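You operate a simulated robot arm through the tools that you are given. There is no shell and no other tool.

The job below is to be done with a simulated two-armed robot. You get a single attempt, and the scene is never put back.

JOB
Take the eraser and put it on top of the purple sleeve. Push the short cupboard door shut. Shut the box drawer. Close the braid drawer. Put the brass letter that says "D" from the chest top behind the cloth rolls on top of the brown tall roll there and the brass letter labelled "T" on the top of the low bench. Put the 16 mm tin from the chest top behind the cloth rolls on the metal sheet there and the 30 mm tin in the inside of the green tray. Put the beige felt block from the chest top behind the cloth rolls on the bench top left of the wooden press and the blue felt block on the chest top above the ribbon drawer. The order is free.

Only the result counts: the job must be done as asked and must still hold three seconds after the hand-in. Knocking over, shifting, dropping, spilling or breaking anything else fails it. Flat cloth is picked up by pressing the open fingertips on it (5 to 10 N) and closing them slowly along it; thin cloth reads only 2 to 8 mm in the jaws.

ROBOT AND FRAMES
Two 7-joint arms with fingered hands on one trunk, on a base that moves. Base frame: it is fixed to the floor where the robot stands at the start and does not move with it; the origin is under the middle of the robot, x ahead of it, y to its left, z up. Readings come in mm, degrees, newtons and seconds.
The left shoulder is at the start at [30, 120, 1038], the right one opposite. With the tool pointing down near the work surface each hand reaches from about 300 to 700 mm from the robot's upright axis, wherever it stands, measured 20 degrees to its own side. Places, roughly: bench top left of the wooden press (29x13 cm) [5380, 1440, 900]; box drawer [3600, -1400, 600]; braid drawer [3600, -1400, 700]; brass letter [4500, -500, 1000]; chest top above the ribbon drawer (23x25 cm) [3560, -1220, 920]; eraser (6x4x4 cm) [3500, -1200, 900]; felt block [5000, -750, 1000]; inside of the green tray (15x25 cm) [6700, -600, 740]; metal sheet (8x13x2 cm) [4800, -700, 900]; purple sleeve (10x15x3 cm) [-600, 1600, 900]; short cupboard door [3600, -1600, 300]; tall roll (6x6x13 cm) [4900, -600, 1000]; tin [4250, -500, 1000]; top of the low bench (72x13 cm) [6000, -3020, 440]. Payload 4 kg a hand.
The tool frame of a hand sits at the grasp point between the pads (the TCP): z along the fingers, y along the line on which they close. The tips reach 19 mm beyond it. The gripper opens to 120 mm; its body begins 53 mm behind the TCP. The gripper is a hand of 3 fingers: y runs from the thumb to the fingers, the wrist lies at [0, 0, -219] in the tool frame.
Orientation is that of the tool frame in the base frame, as [roll, pitch, yaw] about the fixed x, y, z axes, in that order (R = Rz(yaw) Ry(pitch) Rx(roll)). With the fingers straight down and closing along the base's y, the tool's x points along the base's -x, its y along +y and its z along -z.

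CONTROLS
- The arms move only by the tool send_rows. It takes "left_moves", "right_moves" or both (then of equal length, played together; a hand with none holds still); each is one flat list of numbers, 6 for each row, row after row: the shift along the tool's x, y, z in mm, then the turn, a rotation vector about the tool's x, y, z in degrees. In form: [tx, ty, tz, ax, ay, az, tx, ty, tz, ax, ay, az, ...]. A call has 1 to 20 rows; each row is the pose to reach, as a shift and turn from the pose commanded when the call began, along the tool's axes at that moment. A row lasts 0.2 s, in which the tool goes at most 50 mm and 8.6 degrees; a call with a longer step from one row to the next is refused whole. A pose out of reach is approached as far as the arm can. The call stops where the force on the tool passes 40 N (or 10 N more than at its start, if that is more) or the arm is blocked; 0.2 s more then pass. In this call time passes only in rows, and 0.2 s behind the last. It gives the time, the measured TCP pose, the force on the tool (base axes), the opening and the grip force at its end, in the units of the frame above (readings bear some noise), with the torque about the TCP (base axes, N m) and any sound that the robot's microphone picked up, and new pictures: "views" is both (left out), scene, wrist or none (wrist: the cameras of the hands that moved).
- Cameras (640 x 400 px; columns grow to the right, rows downward): "scene" is now at [65.1, -10.3, 1603.7]; the picture's right is [-0.13, -0.99, 0.00], its down [-0.61, 0.08, -0.79] and it looks along [0.78, -0.10, -0.61] (base axes); focal length 256 px, centre (320, 200). "left" rides on the left gripper at [-66, -3, -79] in its tool frame; the picture's right is [0.05, -1.00, 0.00], its down [0.76, 0.04, -0.64] and it looks along [0.64, 0.03, 0.77] (tool axes); focal length 251 px, centre (320, 200). "right" rides on the right gripper at [66, -4, -79] in its tool frame; the picture's right is [0.05, 1.00, 0.00], its down [-0.76, 0.04, -0.64] and it looks along [-0.64, 0.04, 0.77] (tool axes); focal length 251 px, centre (320, 200). There is no depth. A picture from a camera that has moved, and an enlarged one, comes with that camera's place and axes in the base frame and with its lens.
- raise_lower(by): moves the trunk up (or, below 0, down) by that many mm; the arms and the scene camera ride with it, the base frame stays. It gives what a move gives, with no picture.
- roll_base(legs): drives the robot by 1 to 6 legs, each [ahead, turn to the left] in mm and degrees, along the robot's own axes; the way and the turn of a leg run together, so that a leg with both is an arc; at most 1500 mm and 180 degrees a leg. The arms and the cameras ride along, it lands a little off, and it stops where it bumps. It gives what a move gives, and a new picture of the scene camera.
- set_fingers(finger1, finger2, thumb_bend, hand): sets how far each is bent, from 0 (flat) to 1 (curled in); at 0.3 the hand is open as for a grip, at 0.7 the pads meet at the TCP. One left out holds its place. A second passes; each finger stops where it meets its share of the squeeze, and holds until it gets a number again. It is the only way to open and close the hand. It gives what a move gives, with no picture; readings hold the bend of each and the force on the fingers (four entries, about 0 where the hand has none), thumb and palm.
- pan_tilt(pan, tilt): turns the head with the scene camera to pan (to the left, within 120 degrees either way) and tilt (down, from -29 to 69), counted from straight ahead of the robot. It gives what a move gives, and a new picture of the scene camera.
- inspect(camera, box): a new picture of the part [left, top, right, bottom] of that camera's present view, enlarged. It takes no simulated time.
- close_job(): hands the job in; it is judged then, once.

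Nothing tells you exact positions but the pictures and the camera data. Unless the task says otherwise, let go and move clear before handing in.

The tools are called after "Request:" as name(argument=value, ...) on one line, values as JSON. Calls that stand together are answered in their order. send_rows: Moves the arms, as the interface text tells. Its arguments: {"type":"object","properties":{"left_moves":{"type":"array","items":{"type":"number"}},"right_moves":{"type":"array","items":{"type":"number"}},"views":{"type":"string","enum":["both","scene","wrist","none"]}},"required":[]} The other tools are called the same way: raise_lower (by) moves the trunk up or down; set_fingers (finger1, finger2, thumb_bend, hand) moves the fingers one by one; roll_base (legs) drives the base; pan_tilt (pan, tilt) turns the head that bears the scene camera; inspect (camera, box) takes an enlarged picture of a part of a camera's view; close_job () hands the job in.

At the start:

```text
clock: 0.0
left_tcp_pos: [439.9, 207.8, 1131.6]
left_tool_rot: [-180.0, 0.1, 179.3]
left_wrist_force: [0.4, 0.3, 0.4]
left_moment: [-0.03, 0.01, 0.01]
left_gripper_width: 120.1
left_gripper_force: 0.0
left_shape: jaw
left_bend: [0.3, 0.3, 0.3]
left_finger forces: [0.1, 0.0, 0.1, 0.0, 0.1, 0.0]
right_tcp_pos: [390.0, -217.0, 1145.3]
right_tool_rot: [179.9, 0.0, 179.2]
right_wrist_force: [0.3, 0.9, 0.2]
right_moment: [-0.02, -0.01, 0.04]
right_gripper_width: 119.8
right_gripper_force: 0.2
right_shape: jaw
right_bend: [0.3, 0.3, 0.3]
right_finger forces: [0.1, 0.0, 0.1, 0.0, 0.0, 0.0]
trunk travel left (down, up): [-250.0, 290.0]
robot x, y, heading: [4.4, -1.0, -0.2]
head pan, tilt (commanded): [-7.3, 37.8]
```

scene: 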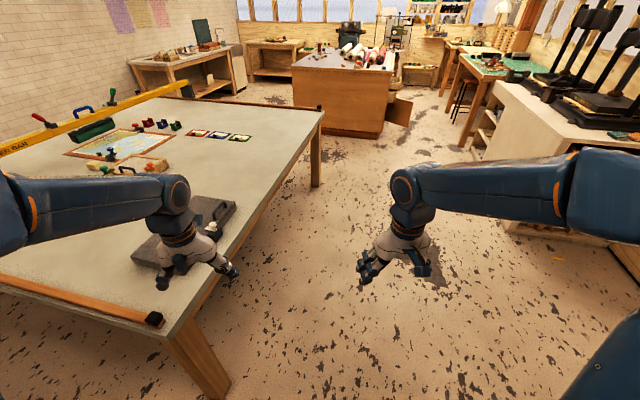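
right: 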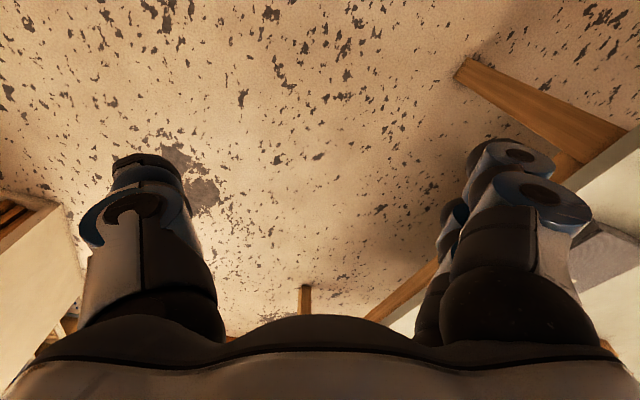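
left: 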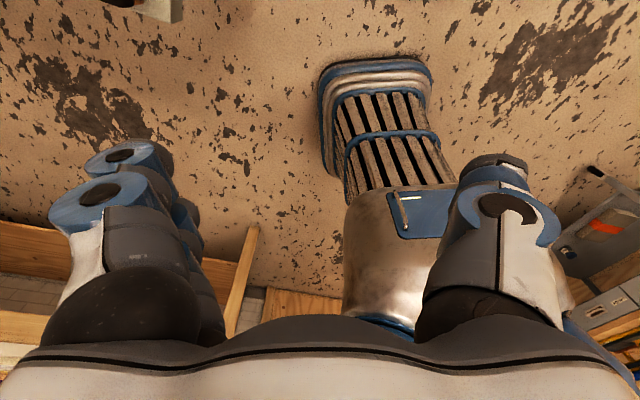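

I see a workshop: a big table on my left, a chest with cloth rolls ahead, green benches and presses to the right. I'll look around with the head first before moving anything.

Request:
pan_tilt(pan=0, tilt=10)

Request:
inspect(camera="scene", box=[220, 100, 420, 225])

Request:
pan_tilt(pan=110, tilt=25)

Request:
pan_tilt(pan=-60, tilt=15)

```text
clock: 0.9
left_tcp_pos: [440.6, 207.1, 1132.0]
left_tool_rot: [-179.9, 0.0, 179.3]
left_wrist_force: [0.3, 1.1, -0.2]
left_moment: [0.01, 0.04, -0.02]
left_gripper_width: 119.9
left_gripper_force: 0.1
left_shape: jaw
left_bend: [0.3, 0.3, 0.3]
left_finger forces: [0.0, 0.0, 0.1, 0.1, 0.1, 0.0]
right_tcp_pos: [391.3, -217.7, 1144.8]
right_tool_rot: [-180.0, 0.0, 179.3]
right_wrist_force: [0.2, 0.6, -0.3]
right_moment: [-0.01, -0.01, -0.01]
right_gripper_width: 119.6
right_gripper_force: 0.0
right_shape: jaw
right_bend: [0.3, 0.3, 0.3]
right_finger forces: [0.0, 0.0, 0.0, 0.0, 0.0, 0.0]
trunk travel left (down, up): [-250.0, 290.0]
robot x, y, heading: [1.6, 0.3, -0.1]
head pan, tilt (commanded): [0.0, 10.0]
camera scene: at [72.3, 0.8, 1648.0], right [0.0, -1.0, 0.0], down [-0.17, 0.0, -0.98], along [0.98, 0.0, -0.17], focal length 256 px, centre (320, 200)
```

scene: 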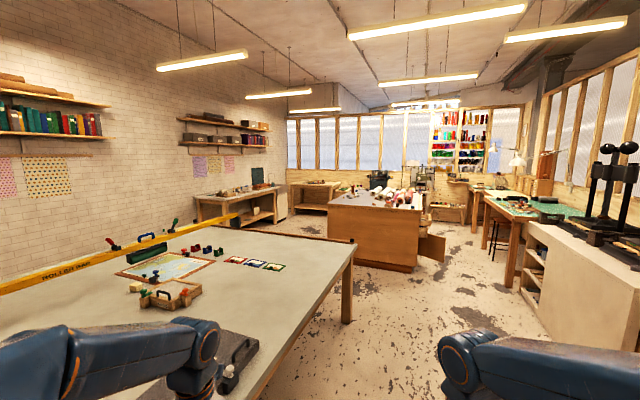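

```text
3.20 times, centred on (320, 162) of scene
camera zoom: at [72.3, 0.8, 1648.0], right [0.0, -1.0, 0.0], down [-0.17, 0.0, -0.98], along [0.98, 0.0, -0.17], focal length 820 px, centre (320, 320)
```

zoom: 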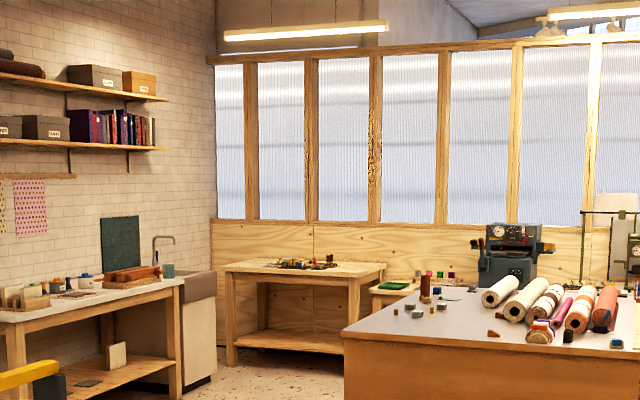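

```text
clock: 2.8
left_tcp_pos: [438.9, 208.7, 1131.6]
left_tool_rot: [179.9, 0.0, 179.2]
left_wrist_force: [-0.2, -0.4, 0.4]
left_moment: [-0.02, 0.02, 0.02]
left_gripper_width: 119.9
left_gripper_force: 0.1
left_shape: jaw
left_bend: [0.3, 0.3, 0.3]
left_finger forces: [0.0, 0.0, 0.1, 0.0, 0.0, 0.0]
right_tcp_pos: [389.5, -217.8, 1144.7]
right_tool_rot: [180.0, 0.0, 179.3]
right_wrist_force: [0.4, -0.3, 0.1]
right_moment: [-0.02, 0.01, 0.01]
right_gripper_width: 120.0
right_gripper_force: 0.1
right_shape: jaw
right_bend: [0.3, 0.3, 0.3]
right_finger forces: [0.0, 0.1, 0.0, 0.1, 0.1, 0.0]
trunk travel left (down, up): [-250.0, 290.0]
robot x, y, heading: [-2.8, 0.9, -0.1]
head pan, tilt (commanded): [110.0, 25.0]
camera scene: at [-52.1, 87.4, 1623.8], right [0.94, 0.34, 0.0], down [0.14, -0.4, -0.91], along [-0.31, 0.85, -0.42], focal length 256 px, centre (320, 200)
```

scene: 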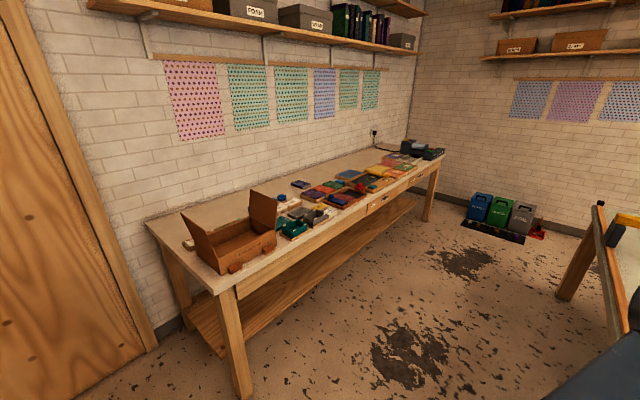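

```text
clock: 5.4
left_tcp_pos: [439.7, 207.8, 1131.8]
left_tool_rot: [179.9, 0.0, 179.3]
left_wrist_force: [-0.3, 0.3, -0.5]
left_moment: [0.02, 0.01, -0.01]
left_gripper_width: 119.7
left_gripper_force: 0.1
left_shape: jaw
left_bend: [0.3, 0.3, 0.3]
left_finger forces: [0.1, 0.0, 0.0, 0.1, 0.1, 0.0]
right_tcp_pos: [391.2, -217.6, 1144.8]
right_tool_rot: [-180.0, 0.1, 179.3]
right_wrist_force: [0.4, -0.7, 0.1]
right_moment: [-0.01, 0.01, 0.0]
right_gripper_width: 120.1
right_gripper_force: 0.1
right_shape: jaw
right_bend: [0.3, 0.3, 0.3]
right_finger forces: [0.0, 0.1, 0.0, 0.0, 0.1, 0.1]
trunk travel left (down, up): [-250.0, 290.0]
robot x, y, heading: [-2.2, -0.1, -0.1]
head pan, tilt (commanded): [-60.0, 15.0]
camera scene: at [26.1, -80.1, 1640.0], right [-0.87, -0.5, 0.0], down [-0.13, 0.22, -0.97], along [0.48, -0.84, -0.26], focal length 256 px, centre (320, 200)
```

scene: 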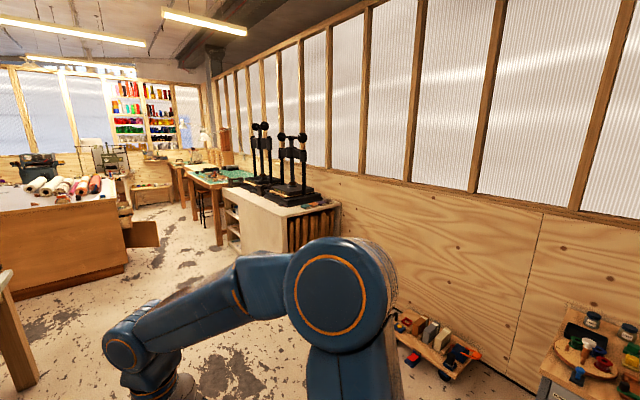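

I see the chest with the cloth rolls at about x 3500–5200, y −100…−1400, its doors and drawers on the right-hand side. I'll drive to a spot in front of its right corner to look closer.

Request:
roll_base(legs=[[0, -26], [1400, 0], [1250, 0], [0, 26]])

Request:
pan_tilt(pan=0, tilt=30)

```text
clock: 21.0
left_tcp_pos: [2813.8, -988.0, 1131.1]
left_tool_rot: [180.0, 0.0, 179.2]
left_wrist_force: [-0.3, 1.1, 0.4]
left_moment: [0.01, 0.03, -0.01]
left_gripper_width: 119.7
left_gripper_force: 0.1
left_shape: jaw
left_bend: [0.3, 0.3, 0.3]
left_finger forces: [0.0, 0.0, 0.0, 0.0, 0.0, 0.0]
right_tcp_pos: [2764.1, -1412.5, 1145.9]
right_tool_rot: [179.9, 0.0, 179.2]
right_wrist_force: [-0.2, 0.4, 0.9]
right_moment: [0.0, -0.01, -0.01]
right_gripper_width: 120.2
right_gripper_force: 0.0
right_shape: jaw
right_bend: [0.3, 0.3, 0.3]
right_finger forces: [0.1, 0.0, 0.0, 0.0, 0.0, 0.1]
trunk travel left (down, up): [-250.0, 290.0]
robot x, y, heading: [2374.9, -1226.2, -0.0]
head pan, tilt (commanded): [-60.0, 15.0]
camera scene: at [2399.6, -1308.1, 1640.0], right [-0.87, -0.5, 0.0], down [-0.13, 0.22, -0.97], along [0.48, -0.84, -0.26], focal length 256 px, centre (320, 200)
```

scene: 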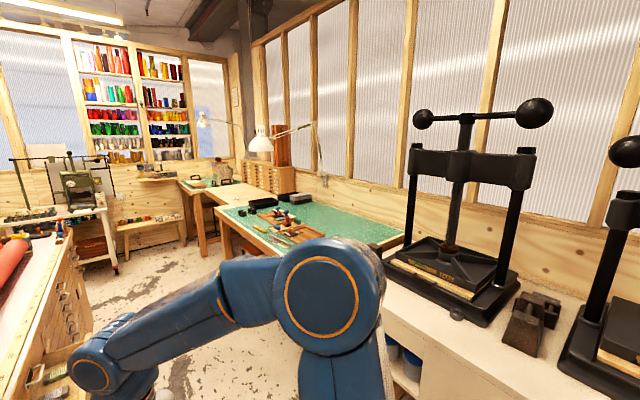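

```text
clock: 22.3
left_tcp_pos: [2815.7, -987.8, 1132.3]
left_tool_rot: [180.0, -0.1, 179.2]
left_wrist_force: [1.1, 0.0, -0.6]
left_moment: [0.02, 0.01, 0.02]
left_gripper_width: 120.2
left_gripper_force: 0.1
left_shape: jaw
left_bend: [0.3, 0.3, 0.3]
left_finger forces: [0.0, 0.0, 0.0, 0.0, 0.0, 0.0]
right_tcp_pos: [2765.4, -1412.4, 1144.8]
right_tool_rot: [180.0, 0.0, 179.2]
right_wrist_force: [-0.2, 0.0, 0.2]
right_moment: [0.0, -0.02, -0.01]
right_gripper_width: 119.9
right_gripper_force: 0.1
right_shape: jaw
right_bend: [0.3, 0.3, 0.3]
right_finger forces: [0.0, 0.1, 0.0, 0.0, 0.0, 0.1]
trunk travel left (down, up): [-250.0, 290.0]
robot x, y, heading: [2376.9, -1228.1, -0.2]
head pan, tilt (commanded): [0.0, 30.0]
camera scene: at [2444.5, -1227.7, 1615.8], right [0.0, -1.0, 0.0], down [-0.5, 0.0, -0.87], along [0.87, 0.0, -0.5], focal length 256 px, centre (320, 200)
```

scene: 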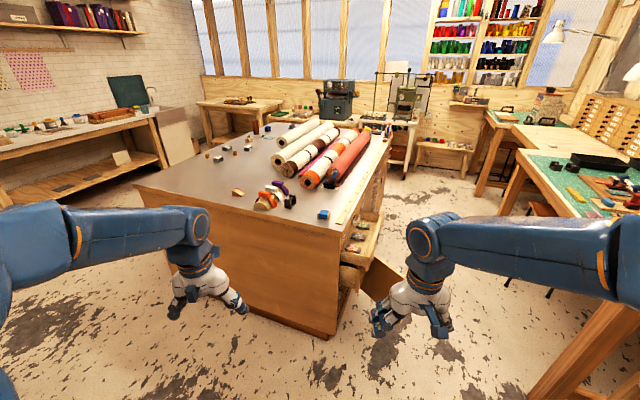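

Request:
inspect(camera="scene", box=[130, 100, 410, 275])

Request:
inspect(camera="scene", box=[300, 170, 428, 250])

Request:
inspect(camera="scene", box=[190, 110, 318, 190])

Request:
inspect(camera="scene", box=[300, 200, 460, 300])

```text
2.29 times, centred on (270, 188) of scene
camera zoom: at [2444.5, -1227.7, 1615.8], right [0.0, -1.0, 0.0], down [-0.5, 0.0, -0.87], along [0.87, 0.0, -0.5], focal length 586 px, centre (434, 229)
```

zoom: 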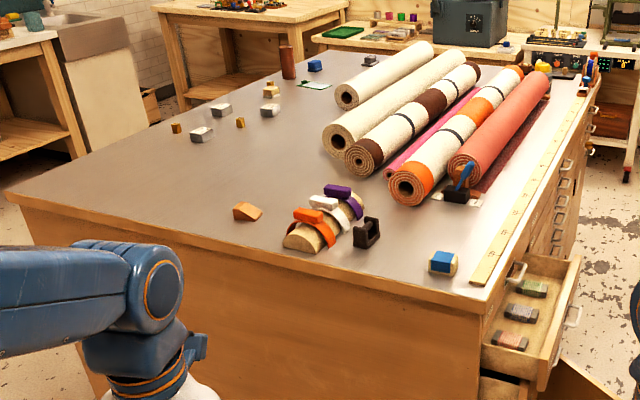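

```text
5.00 times, centred on (364, 210) of scene
camera zoom: at [2444.5, -1227.7, 1615.8], right [0.0, -1.0, 0.0], down [-0.5, 0.0, -0.87], along [0.87, 0.0, -0.5], focal length 1281 px, centre (100, 150)
```

zoom: 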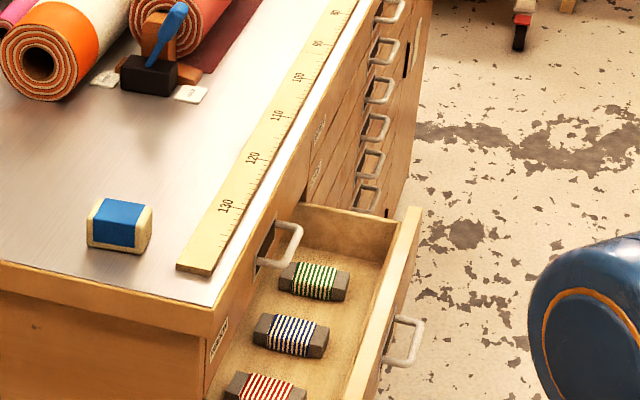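

```text
5.00 times, centred on (254, 150) of scene
camera zoom: at [2444.5, -1227.7, 1615.8], right [0.0, -1.0, 0.0], down [-0.5, 0.0, -0.87], along [0.87, 0.0, -0.5], focal length 1281 px, centre (650, 450)
```

zoom: 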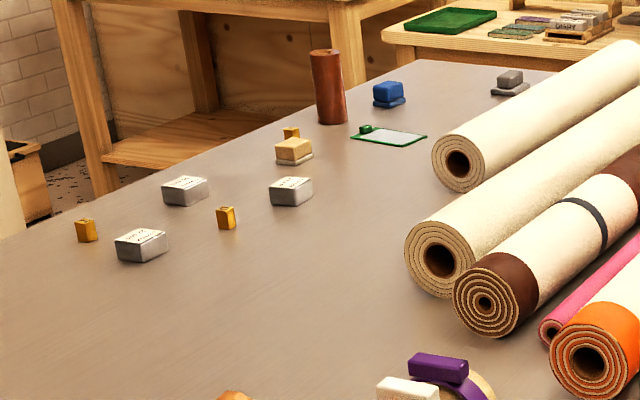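

```text
4.00 times, centred on (380, 250) of scene
camera zoom: at [2444.5, -1227.7, 1615.8], right [0.0, -1.0, 0.0], down [-0.5, 0.0, -0.87], along [0.87, 0.0, -0.5], focal length 1025 px, centre (80, 0)
```

zoom: 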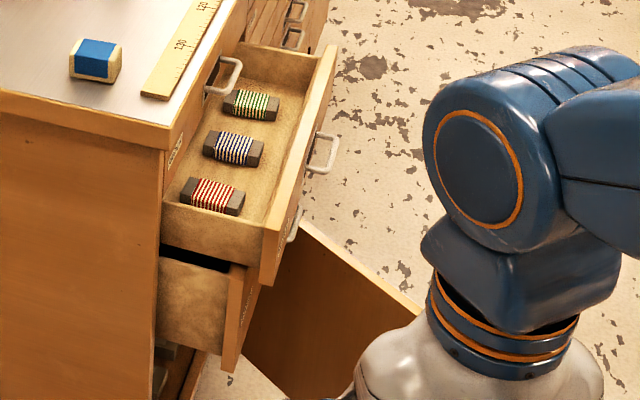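

The eraser (blue sleeve, cream body) is near [3498, −1245] on the chest's front right corner; two drawers and a low door stand open on the chest's right side. I'll look towards the right aisle to see how much room there is.

Request:
pan_tilt(pan=-40, tilt=35)

Request:
pan_tilt(pan=-15, tilt=40)

```text
clock: 23.4
left_tcp_pos: [2814.6, -986.3, 1132.1]
left_tool_rot: [-180.0, 0.0, 179.2]
left_wrist_force: [0.5, 0.2, 1.9]
left_moment: [0.03, 0.03, -0.01]
left_gripper_width: 120.1
left_gripper_force: 0.1
left_shape: jaw
left_bend: [0.3, 0.3, 0.3]
left_finger forces: [0.0, 0.1, 0.0, 0.1, 0.0, 0.1]
right_tcp_pos: [2764.0, -1411.5, 1144.9]
right_tool_rot: [-180.0, -0.1, 179.2]
right_wrist_force: [-0.5, -0.4, 0.3]
right_moment: [-0.04, -0.02, 0.0]
right_gripper_width: 120.3
right_gripper_force: 0.0
right_shape: jaw
right_bend: [0.3, 0.3, 0.3]
right_finger forces: [0.0, 0.0, 0.1, 0.1, 0.0, 0.1]
trunk travel left (down, up): [-250.0, 290.0]
robot x, y, heading: [2373.0, -1226.3, 0.2]
head pan, tilt (commanded): [-40.0, 35.0]
camera scene: at [2421.4, -1283.3, 1608.0], right [-0.64, -0.77, 0.0], down [-0.44, 0.37, -0.82], along [0.63, -0.53, -0.57], focal length 256 px, centre (320, 200)
```

scene: 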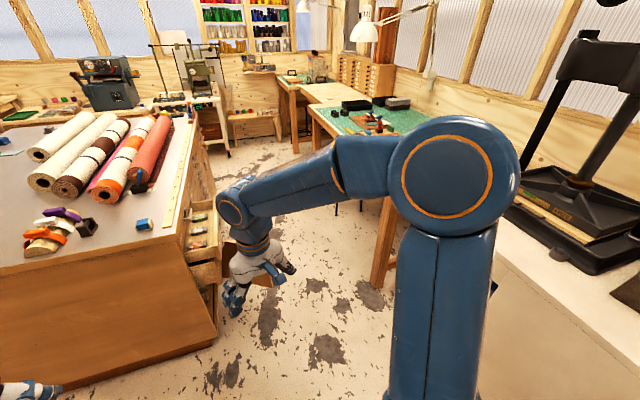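

```text
clock: 24.2
left_tcp_pos: [2814.5, -986.3, 1131.8]
left_tool_rot: [180.0, -0.1, 179.3]
left_wrist_force: [0.6, 0.7, 0.4]
left_moment: [0.04, 0.01, 0.02]
left_gripper_width: 120.0
left_gripper_force: 0.1
left_shape: jaw
left_bend: [0.3, 0.3, 0.3]
left_finger forces: [0.0, 0.0, 0.0, 0.0, 0.0, 0.1]
right_tcp_pos: [2765.9, -1411.0, 1145.4]
right_tool_rot: [-180.0, 0.0, 179.2]
right_wrist_force: [0.0, 0.1, 0.4]
right_moment: [0.01, -0.02, 0.02]
right_gripper_width: 120.2
right_gripper_force: 0.1
right_shape: jaw
right_bend: [0.3, 0.3, 0.3]
right_finger forces: [0.0, 0.0, 0.0, 0.0, 0.1, 0.1]
trunk travel left (down, up): [-250.0, 290.0]
robot x, y, heading: [2379.6, -1228.3, -0.1]
head pan, tilt (commanded): [-15.0, 40.0]
camera scene: at [2436.1, -1248.9, 1600.4], right [-0.26, -0.97, 0.0], down [-0.62, 0.17, -0.77], along [0.74, -0.2, -0.64], focal length 256 px, centre (320, 200)
```

scene: 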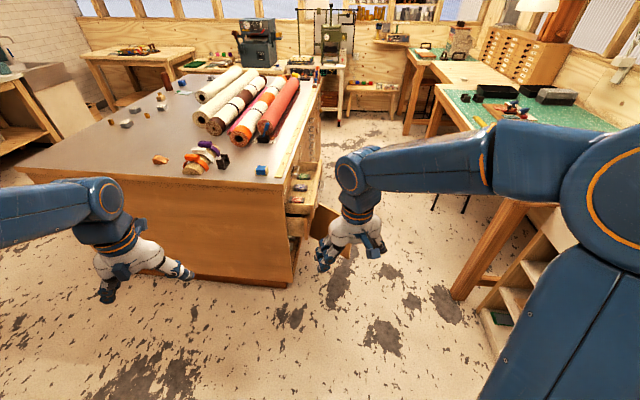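

The chest is turned about −20° from the base axes, so its drawer side faces roughly (−0.35, −0.94), and the aisle to the green table is around 1.1 m wide. I'll move to the mouth of that aisle and look at the drawers and door.

Request:
roll_base(legs=[[0, -47], [700, 0], [0, 27]])

Request:
pan_tilt(pan=25, tilt=45)

```text
clock: 26.6
left_tcp_pos: [2858.4, -1348.6, 1132.2]
left_tool_rot: [179.8, 0.0, 136.2]
left_wrist_force: [-0.3, -0.5, -0.7]
left_moment: [0.06, -0.03, -0.02]
left_gripper_width: 120.3
left_gripper_force: 0.0
left_shape: jaw
left_bend: [0.3, 0.3, 0.3]
left_finger forces: [0.1, 0.0, 0.0, 0.0, 0.1, 0.0]
right_tcp_pos: [2532.2, -1626.2, 1143.9]
right_tool_rot: [179.8, 0.0, 136.3]
right_wrist_force: [-0.5, -0.3, 0.0]
right_moment: [0.03, -0.07, 0.01]
right_gripper_width: 120.0
right_gripper_force: 0.0
right_shape: jaw
right_bend: [0.3, 0.3, 0.3]
right_finger forces: [0.0, 0.1, 0.0, 0.0, 0.0, 0.0]
trunk travel left (down, up): [-250.0, 290.0]
robot x, y, heading: [2403.9, -1188.1, -42.3]
head pan, tilt (commanded): [-15.0, 40.0]
stopped in leg 1: the robot was blocked; the commanded pose is now the measured one
camera scene: at [2431.1, -1247.9, 1600.3], right [-0.84, -0.54, 0.0], down [-0.34, 0.54, -0.77], along [0.41, -0.64, -0.64], focal length 256 px, centre (320, 200)
```

scene: 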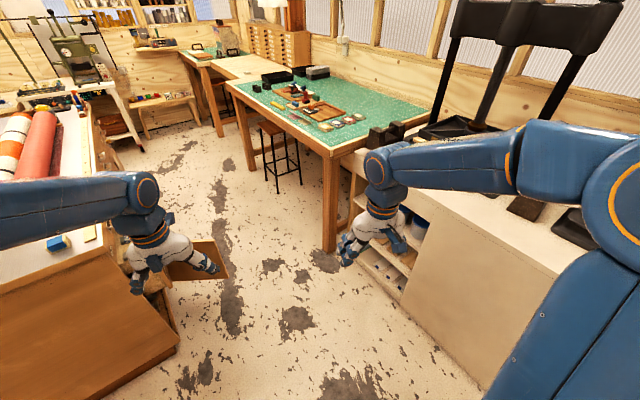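

```text
clock: 27.6
left_tcp_pos: [2859.8, -1346.5, 1132.0]
left_tool_rot: [180.0, 0.0, 136.3]
left_wrist_force: [-0.5, 0.1, -0.5]
left_moment: [-0.02, 0.0, 0.01]
left_gripper_width: 120.1
left_gripper_force: 0.0
left_shape: jaw
left_bend: [0.3, 0.3, 0.3]
left_finger forces: [0.0, 0.1, 0.0, 0.0, 0.0, 0.1]
right_tcp_pos: [2533.4, -1623.5, 1144.9]
right_tool_rot: [-180.0, 0.0, 136.5]
right_wrist_force: [-0.2, -0.7, 0.0]
right_moment: [-0.02, 0.02, 0.0]
right_gripper_width: 120.0
right_gripper_force: 0.0
right_shape: jaw
right_bend: [0.3, 0.3, 0.3]
right_finger forces: [0.0, 0.1, 0.0, 0.0, 0.0, 0.0]
trunk travel left (down, up): [-250.0, 290.0]
robot x, y, heading: [2405.1, -1185.0, -42.5]
head pan, tilt (commanded): [25.0, 45.0]
camera scene: at [2466.1, -1197.6, 1593.2], right [-0.3, -0.95, 0.0], down [-0.67, 0.21, -0.71], along [0.67, -0.21, -0.71], focal length 256 px, centre (320, 200)
```

scene: 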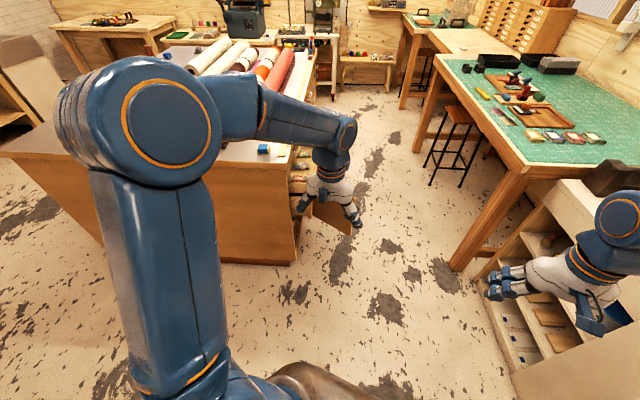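

The turn was blocked before finishing; I need to see what I bumped. Looking to the right and behind.

Request:
pan_tilt(pan=-75, tilt=45)

Request:
pan_tilt(pan=-120, tilt=40)

Request:
pan_tilt(pan=120, tilt=40)

```text
clock: 29.4
left_tcp_pos: [2859.7, -1346.3, 1132.0]
left_tool_rot: [-179.9, 0.0, 136.3]
left_wrist_force: [-0.2, -1.1, -0.1]
left_moment: [0.02, -0.01, 0.01]
left_gripper_width: 119.9
left_gripper_force: 0.0
left_shape: jaw
left_bend: [0.3, 0.3, 0.3]
left_finger forces: [0.1, 0.1, 0.0, 0.1, 0.0, 0.1]
right_tcp_pos: [2534.4, -1623.2, 1146.1]
right_tool_rot: [-180.0, 0.1, 136.5]
right_wrist_force: [-1.5, -0.4, -0.1]
right_moment: [-0.04, -0.04, 0.0]
right_gripper_width: 120.1
right_gripper_force: 0.1
right_shape: jaw
right_bend: [0.3, 0.3, 0.3]
right_finger forces: [0.0, 0.0, 0.0, 0.1, 0.1, 0.0]
trunk travel left (down, up): [-250.0, 290.0]
robot x, y, heading: [2409.0, -1184.2, -42.7]
head pan, tilt (commanded): [-75.0, 45.0]
camera scene: at [2351.0, -1245.2, 1593.2], right [-0.89, 0.46, 0.0], down [0.33, 0.63, -0.71], along [-0.33, -0.63, -0.71], focal length 256 px, centre (320, 200)
```

scene: 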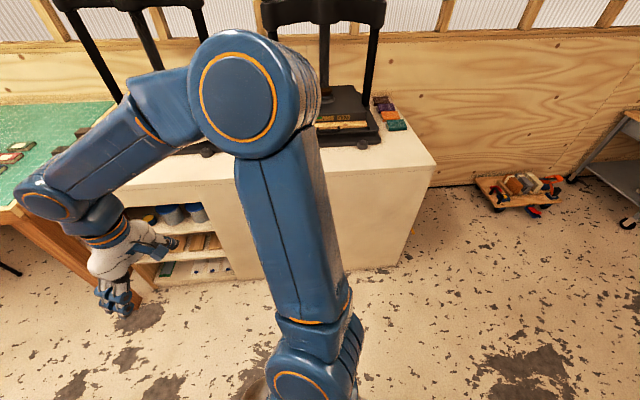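

```text
clock: 30.5
left_tcp_pos: [2859.7, -1347.3, 1132.2]
left_tool_rot: [179.9, 0.0, 136.2]
left_wrist_force: [0.5, 0.7, 0.8]
left_moment: [0.01, -0.01, -0.02]
left_gripper_width: 119.9
left_gripper_force: 0.0
left_shape: jaw
left_bend: [0.3, 0.3, 0.3]
left_finger forces: [0.0, 0.0, 0.0, 0.0, 0.0, 0.1]
right_tcp_pos: [2533.7, -1622.4, 1144.5]
right_tool_rot: [-180.0, 0.1, 136.3]
right_wrist_force: [0.2, 0.8, -0.9]
right_moment: [0.04, -0.02, -0.02]
right_gripper_width: 119.9
right_gripper_force: 0.1
right_shape: jaw
right_bend: [0.3, 0.3, 0.3]
right_finger forces: [0.0, 0.0, 0.0, 0.0, 0.0, 0.0]
trunk travel left (down, up): [-250.0, 290.0]
robot x, y, heading: [2402.9, -1189.7, -42.4]
head pan, tilt (commanded): [-120.0, 40.0]
camera scene: at [2307.4, -1198.7, 1600.4], right [-0.3, 0.95, 0.0], down [0.61, 0.19, -0.77], along [-0.73, -0.23, -0.64], focal length 256 px, centre (320, 200)
```

scene: 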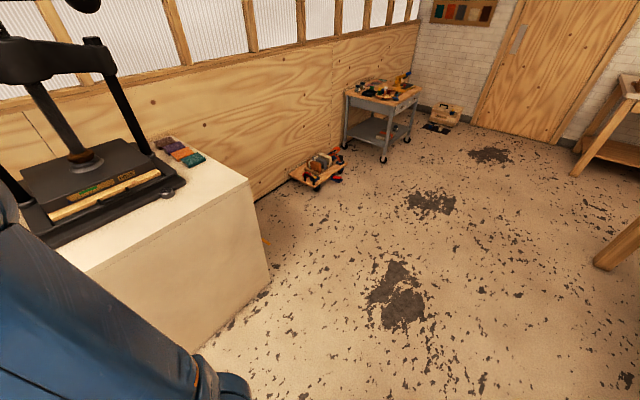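

```text
clock: 33.9
left_tcp_pos: [2859.4, -1346.5, 1132.4]
left_tool_rot: [-180.0, 0.0, 136.3]
left_wrist_force: [-0.1, 0.3, -0.3]
left_moment: [-0.03, 0.0, -0.04]
left_gripper_width: 120.2
left_gripper_force: 0.1
left_shape: jaw
left_bend: [0.3, 0.3, 0.3]
left_finger forces: [0.0, 0.1, 0.1, 0.0, 0.0, 0.0]
right_tcp_pos: [2534.8, -1624.3, 1145.1]
right_tool_rot: [-180.0, 0.1, 136.4]
right_wrist_force: [0.6, -0.3, -0.3]
right_moment: [0.02, 0.02, 0.01]
right_gripper_width: 119.9
right_gripper_force: 0.1
right_shape: jaw
right_bend: [0.3, 0.3, 0.3]
right_finger forces: [0.1, 0.1, 0.0, 0.0, 0.1, 0.0]
trunk travel left (down, up): [-250.0, 290.0]
robot x, y, heading: [2405.9, -1186.5, -42.7]
head pan, tilt (commanded): [120.0, 40.0]
camera scene: at [2406.9, -1090.0, 1600.5], right [0.98, -0.22, 0.0], down [-0.14, -0.63, -0.77], along [0.17, 0.75, -0.64], focal length 256 px, centre (320, 200)
```

scene: 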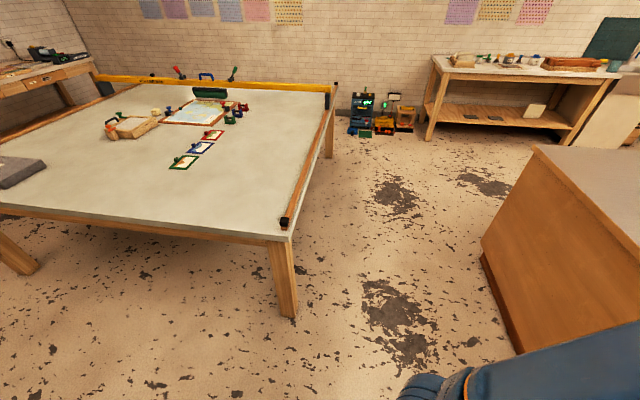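

Nothing obvious is near the arms, so I'll check the floor around my base before trying again.

Request:
pan_tilt(pan=-100, tilt=69)

Request:
pan_tilt(pan=0, tilt=69)

Request:
pan_tilt(pan=90, tilt=69)

```text
clock: 37.0
left_tcp_pos: [2859.6, -1346.8, 1131.4]
left_tool_rot: [-179.9, 0.0, 136.3]
left_wrist_force: [-1.5, 0.7, 0.3]
left_moment: [0.0, 0.02, 0.02]
left_gripper_width: 119.9
left_gripper_force: 0.0
left_shape: jaw
left_bend: [0.3, 0.3, 0.3]
left_finger forces: [0.0, 0.0, 0.0, 0.1, 0.0, 0.0]
right_tcp_pos: [2533.4, -1623.4, 1145.4]
right_tool_rot: [180.0, 0.1, 136.4]
right_wrist_force: [-0.7, 0.6, 0.1]
right_moment: [-0.01, 0.02, 0.0]
right_gripper_width: 119.9
right_gripper_force: 0.0
right_shape: jaw
right_bend: [0.3, 0.3, 0.3]
right_finger forces: [0.0, 0.1, 0.0, 0.0, 0.1, 0.0]
trunk travel left (down, up): [-250.0, 290.0]
robot x, y, heading: [2402.9, -1186.6, -42.3]
head pan, tilt (commanded): [-100.0, 68.8]
camera scene: at [2344.1, -1207.1, 1564.3], right [-0.61, 0.79, 0.0], down [0.74, 0.57, -0.36], along [-0.29, -0.22, -0.93], focal length 256 px, centre (320, 200)
```

scene: 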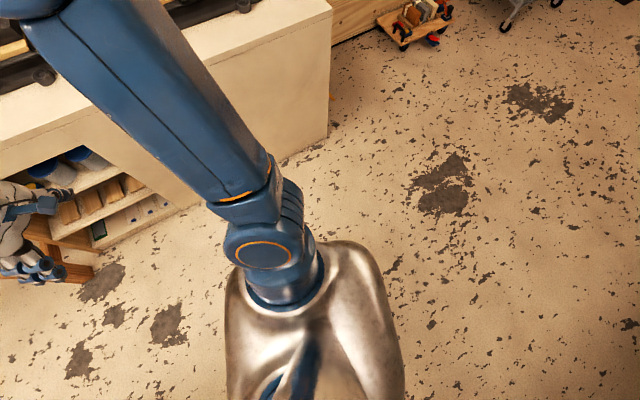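

```text
clock: 38.8
left_tcp_pos: [2859.2, -1346.4, 1132.5]
left_tool_rot: [180.0, -0.1, 136.2]
left_wrist_force: [0.5, 0.0, 1.2]
left_moment: [-0.01, -0.02, 0.01]
left_gripper_width: 120.0
left_gripper_force: 0.1
left_shape: jaw
left_bend: [0.3, 0.3, 0.3]
left_finger forces: [0.0, 0.0, 0.1, 0.0, 0.0, 0.0]
right_tcp_pos: [2534.5, -1623.9, 1144.8]
right_tool_rot: [-180.0, 0.0, 136.4]
right_wrist_force: [0.2, 0.0, -1.1]
right_moment: [-0.01, 0.05, -0.03]
right_gripper_width: 119.8
right_gripper_force: 0.0
right_shape: jaw
right_bend: [0.3, 0.3, 0.3]
right_finger forces: [0.1, 0.1, 0.1, 0.0, 0.0, 0.0]
trunk travel left (down, up): [-250.0, 290.0]
robot x, y, heading: [2401.1, -1186.8, -42.4]
head pan, tilt (commanded): [0.0, 68.8]
camera scene: at [2429.7, -1210.8, 1564.3], right [-0.68, -0.74, 0.0], down [-0.69, 0.63, -0.36], along [0.27, -0.24, -0.93], focal length 256 px, centre (320, 200)
```

scene: 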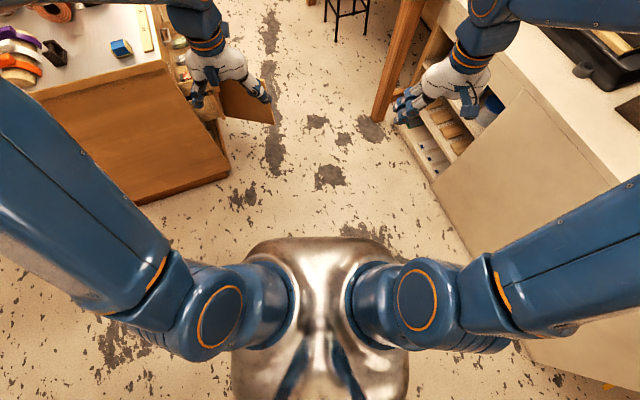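

```text
clock: 40.5
left_tcp_pos: [2859.7, -1346.0, 1131.4]
left_tool_rot: [-180.0, 0.1, 136.2]
left_wrist_force: [0.0, 0.4, 0.4]
left_moment: [0.01, 0.01, 0.01]
left_gripper_width: 119.8
left_gripper_force: 0.1
left_shape: jaw
left_bend: [0.3, 0.3, 0.3]
left_finger forces: [0.1, 0.0, 0.1, 0.1, 0.0, 0.1]
right_tcp_pos: [2534.9, -1623.3, 1144.4]
right_tool_rot: [-180.0, 0.0, 136.3]
right_wrist_force: [0.6, 0.5, 0.1]
right_moment: [-0.03, 0.0, 0.02]
right_gripper_width: 120.1
right_gripper_force: 0.0
right_shape: jaw
right_bend: [0.3, 0.3, 0.3]
right_finger forces: [0.0, 0.1, 0.1, 0.0, 0.0, 0.0]
trunk travel left (down, up): [-250.0, 290.0]
robot x, y, heading: [2403.4, -1187.8, -42.6]
head pan, tilt (commanded): [90.0, 68.8]
camera scene: at [2426.3, -1131.8, 1564.3], right [0.74, -0.68, 0.0], down [-0.63, -0.69, -0.36], along [0.24, 0.27, -0.93], focal length 256 px, centre (320, 200)
```

scene: 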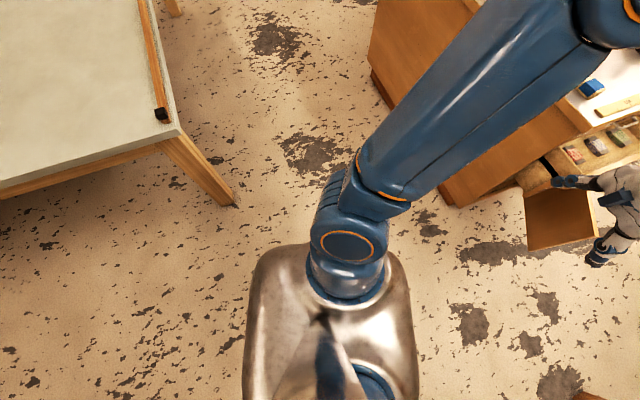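

The floor is clear all round, so the stop may have been a glitch. I'll retry in small steps.

Request:
roll_base(legs=[[0, 10]])

Request:
pan_tilt(pan=0, tilt=45)

Request:
roll_base(legs=[[0, -14]])

```text
clock: 41.5
left_tcp_pos: [2882.6, -1265.7, 1133.1]
left_tool_rot: [180.0, 0.0, 146.3]
left_wrist_force: [0.6, -0.4, 0.0]
left_moment: [0.01, 0.0, -0.03]
left_gripper_width: 120.2
left_gripper_force: 0.0
left_shape: jaw
left_bend: [0.3, 0.3, 0.3]
left_finger forces: [0.1, 0.0, 0.0, 0.1, 0.0, 0.0]
right_tcp_pos: [2609.6, -1594.5, 1146.7]
right_tool_rot: [-180.0, 0.0, 146.3]
right_wrist_force: [-0.6, 0.3, 0.3]
right_moment: [-0.03, -0.02, -0.02]
right_gripper_width: 120.1
right_gripper_force: 0.1
right_shape: jaw
right_bend: [0.3, 0.3, 0.3]
right_finger forces: [0.0, 0.1, 0.0, 0.0, 0.0, 0.0]
trunk travel left (down, up): [-250.0, 290.0]
robot x, y, heading: [2402.1, -1199.9, -32.1]
head pan, tilt (commanded): [90.0, 68.8]
camera scene: at [2411.3, -1139.1, 1564.3], right [0.84, -0.54, 0.0], down [-0.5, -0.79, -0.36], along [0.19, 0.31, -0.93], focal length 256 px, centre (320, 200)
```

scene: 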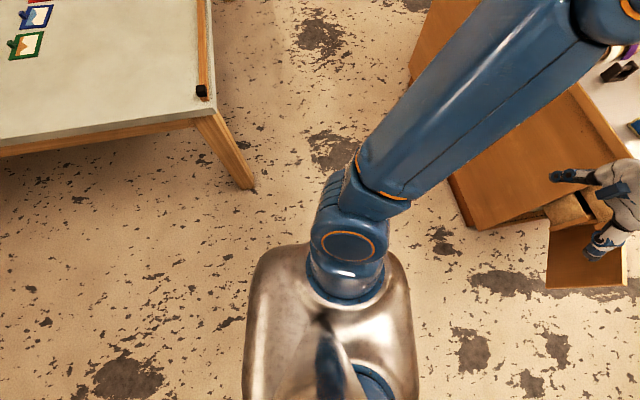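

```text
clock: 43.2
left_tcp_pos: [2883.7, -1265.1, 1132.0]
left_tool_rot: [-180.0, 0.0, 146.4]
left_wrist_force: [0.1, 0.7, 0.2]
left_moment: [0.03, 0.0, 0.03]
left_gripper_width: 119.9
left_gripper_force: 0.0
left_shape: jaw
left_bend: [0.3, 0.3, 0.3]
left_finger forces: [0.0, 0.0, 0.1, 0.1, 0.0, 0.1]
right_tcp_pos: [2610.7, -1595.3, 1144.5]
right_tool_rot: [180.0, 0.1, 146.4]
right_wrist_force: [-0.6, 0.0, 0.4]
right_moment: [-0.02, 0.03, -0.01]
right_gripper_width: 120.1
right_gripper_force: 0.1
right_shape: jaw
right_bend: [0.3, 0.3, 0.3]
right_finger forces: [0.1, 0.0, 0.1, 0.0, 0.1, 0.1]
trunk travel left (down, up): [-250.0, 290.0]
robot x, y, heading: [2398.9, -1198.3, -32.5]
head pan, tilt (commanded): [0.0, 45.0]
camera scene: at [2450.5, -1230.1, 1593.1], right [-0.54, -0.84, 0.0], down [-0.6, 0.38, -0.71], along [0.6, -0.38, -0.71], focal length 256 px, centre (320, 200)
```

scene: 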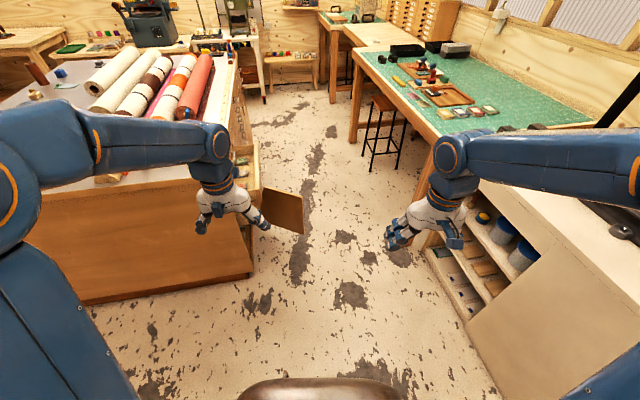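

```text
clock: 44.5
left_tcp_pos: [2849.3, -1380.9, 1132.5]
left_tool_rot: [179.9, 0.0, 132.2]
left_wrist_force: [-0.5, -0.4, -0.4]
left_moment: [-0.01, 0.02, 0.02]
left_gripper_width: 119.8
left_gripper_force: 0.0
left_shape: jaw
left_bend: [0.3, 0.3, 0.3]
left_finger forces: [0.0, 0.1, 0.0, 0.1, 0.0, 0.0]
right_tcp_pos: [2504.0, -1633.3, 1144.9]
right_tool_rot: [179.9, 0.1, 132.2]
right_wrist_force: [0.1, 0.7, -0.2]
right_moment: [0.02, -0.01, 0.01]
right_gripper_width: 119.8
right_gripper_force: 0.0
right_shape: jaw
right_bend: [0.3, 0.3, 0.3]
right_finger forces: [0.0, 0.0, 0.0, 0.0, 0.0, 0.0]
trunk travel left (down, up): [-250.0, 290.0]
robot x, y, heading: [2404.3, -1181.3, -46.3]
head pan, tilt (commanded): [0.0, 45.0]
camera scene: at [2451.1, -1229.1, 1593.2], right [-0.72, -0.69, 0.0], down [-0.49, 0.51, -0.71], along [0.49, -0.51, -0.71], focal length 256 px, centre (320, 200)
```

scene: 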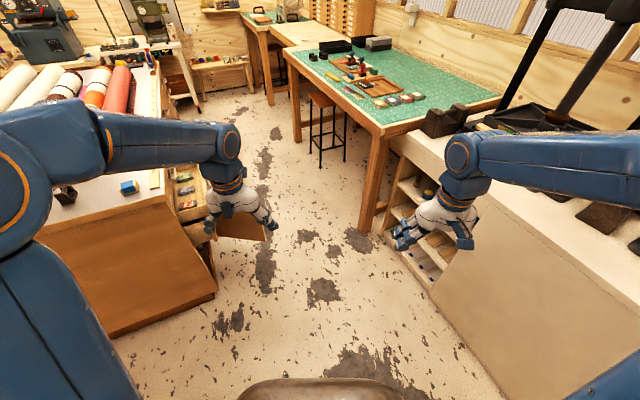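

The retry worked, so I'll go on towards the aisle mouth.

Request:
roll_base(legs=[[650, 0], [0, 26]])

Request:
pan_tilt(pan=30, tilt=45)

```text
clock: 49.5
left_tcp_pos: [3349.4, -1642.1, 1131.8]
left_tool_rot: [180.0, 0.0, 158.6]
left_wrist_force: [0.1, -0.3, -0.1]
left_moment: [0.01, 0.01, -0.01]
left_gripper_width: 120.0
left_gripper_force: 0.1
left_shape: jaw
left_bend: [0.3, 0.3, 0.3]
left_finger forces: [0.1, 0.0, 0.0, 0.0, 0.1, 0.0]
right_tcp_pos: [3151.2, -2023.0, 1144.7]
right_tool_rot: [179.8, 0.1, 158.5]
right_wrist_force: [0.1, -0.3, 0.6]
right_moment: [-0.04, -0.02, -0.02]
right_gripper_width: 120.0
right_gripper_force: 0.0
right_shape: jaw
right_bend: [0.3, 0.3, 0.3]
right_finger forces: [0.0, 0.1, 0.1, 0.0, 0.0, 0.0]
trunk travel left (down, up): [-250.0, 290.0]
robot x, y, heading: [2860.7, -1692.7, -20.5]
head pan, tilt (commanded): [0.0, 45.0]
camera scene: at [2914.2, -1713.2, 1593.1], right [-0.35, -0.94, 0.0], down [-0.66, 0.25, -0.71], along [0.66, -0.24, -0.71], focal length 256 px, centre (320, 200)
```

scene: 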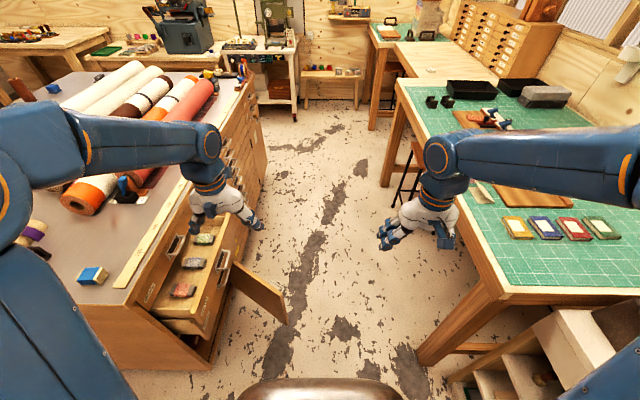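

```text
clock: 50.4
left_tcp_pos: [3348.3, -1642.1, 1132.3]
left_tool_rot: [179.8, 0.1, 158.5]
left_wrist_force: [0.2, 0.9, 0.5]
left_moment: [0.0, 0.01, 0.0]
left_gripper_width: 120.1
left_gripper_force: 0.2
left_shape: jaw
left_bend: [0.3, 0.3, 0.3]
left_finger forces: [0.0, 0.1, 0.1, 0.0, 0.1, 0.0]
right_tcp_pos: [3151.2, -2022.5, 1145.0]
right_tool_rot: [180.0, 0.1, 158.5]
right_wrist_force: [0.7, -0.4, -0.1]
right_moment: [-0.01, 0.03, 0.01]
right_gripper_width: 119.9
right_gripper_force: 0.1
right_shape: jaw
right_bend: [0.3, 0.3, 0.3]
right_finger forces: [0.0, 0.0, 0.0, 0.1, 0.0, 0.0]
trunk travel left (down, up): [-250.0, 290.0]
robot x, y, heading: [2855.4, -1693.5, -20.3]
head pan, tilt (commanded): [30.0, 45.0]
camera scene: at [2917.6, -1671.6, 1593.2], right [0.17, -0.99, 0.0], down [-0.7, -0.12, -0.71], along [0.7, 0.12, -0.71], focal length 256 px, centre (320, 200)
```

scene: 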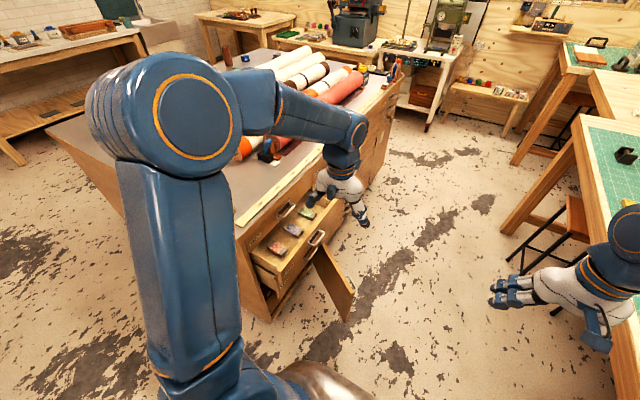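

Request:
inspect(camera="scene", box=[220, 170, 380, 330])

Request:
pan_tilt(pan=10, tilt=40)

Request:
inspect(camera="scene", box=[120, 170, 344, 360])

```text
2.50 times, centred on (300, 250) of scene
camera zoom: at [2917.6, -1671.6, 1593.2], right [0.17, -0.99, 0.0], down [-0.7, -0.12, -0.71], along [0.7, 0.12, -0.71], focal length 641 px, centre (370, 75)
```

zoom: 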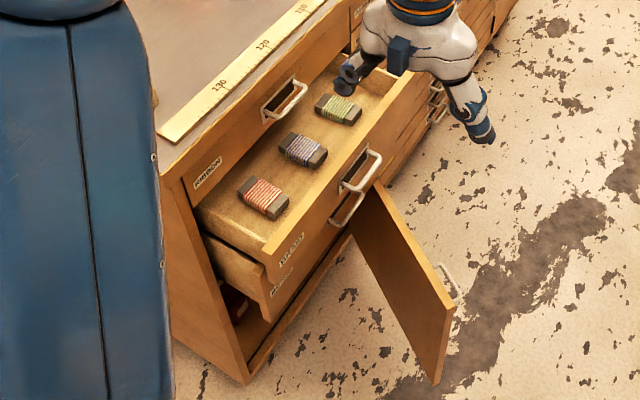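

```text
clock: 51.2
left_tcp_pos: [3348.7, -1641.1, 1132.3]
left_tool_rot: [180.0, 0.0, 158.6]
left_wrist_force: [0.0, -0.1, 1.0]
left_moment: [0.04, -0.01, -0.01]
left_gripper_width: 119.8
left_gripper_force: 0.1
left_shape: jaw
left_bend: [0.3, 0.3, 0.3]
left_finger forces: [0.1, 0.0, 0.0, 0.0, 0.0, 0.1]
right_tcp_pos: [3151.9, -2022.2, 1146.1]
right_tool_rot: [179.9, 0.1, 158.6]
right_wrist_force: [-0.5, -0.8, -0.6]
right_moment: [-0.02, -0.01, 0.01]
right_gripper_width: 120.0
right_gripper_force: 0.0
right_shape: jaw
right_bend: [0.3, 0.3, 0.3]
right_finger forces: [0.1, 0.1, 0.0, 0.0, 0.0, 0.1]
trunk travel left (down, up): [-250.0, 290.0]
robot x, y, heading: [2856.5, -1692.5, -20.2]
head pan, tilt (commanded): [10.0, 40.0]
camera scene: at [2921.3, -1699.8, 1600.4], right [-0.18, -0.98, 0.0], down [-0.63, 0.11, -0.77], along [0.75, -0.14, -0.64], focal length 256 px, centre (320, 200)
```

scene: 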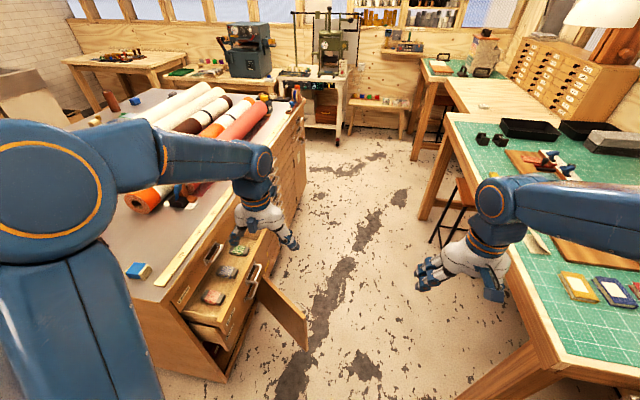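

```text
2.11 times, centred on (232, 265) of scene
camera zoom: at [2921.3, -1699.8, 1600.4], right [-0.18, -0.98, 0.0], down [-0.63, 0.11, -0.77], along [0.75, -0.14, -0.64], focal length 540 px, centre (505, 63)
```

zoom: 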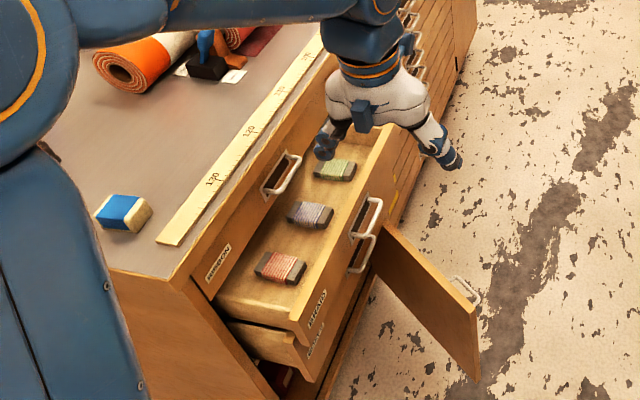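

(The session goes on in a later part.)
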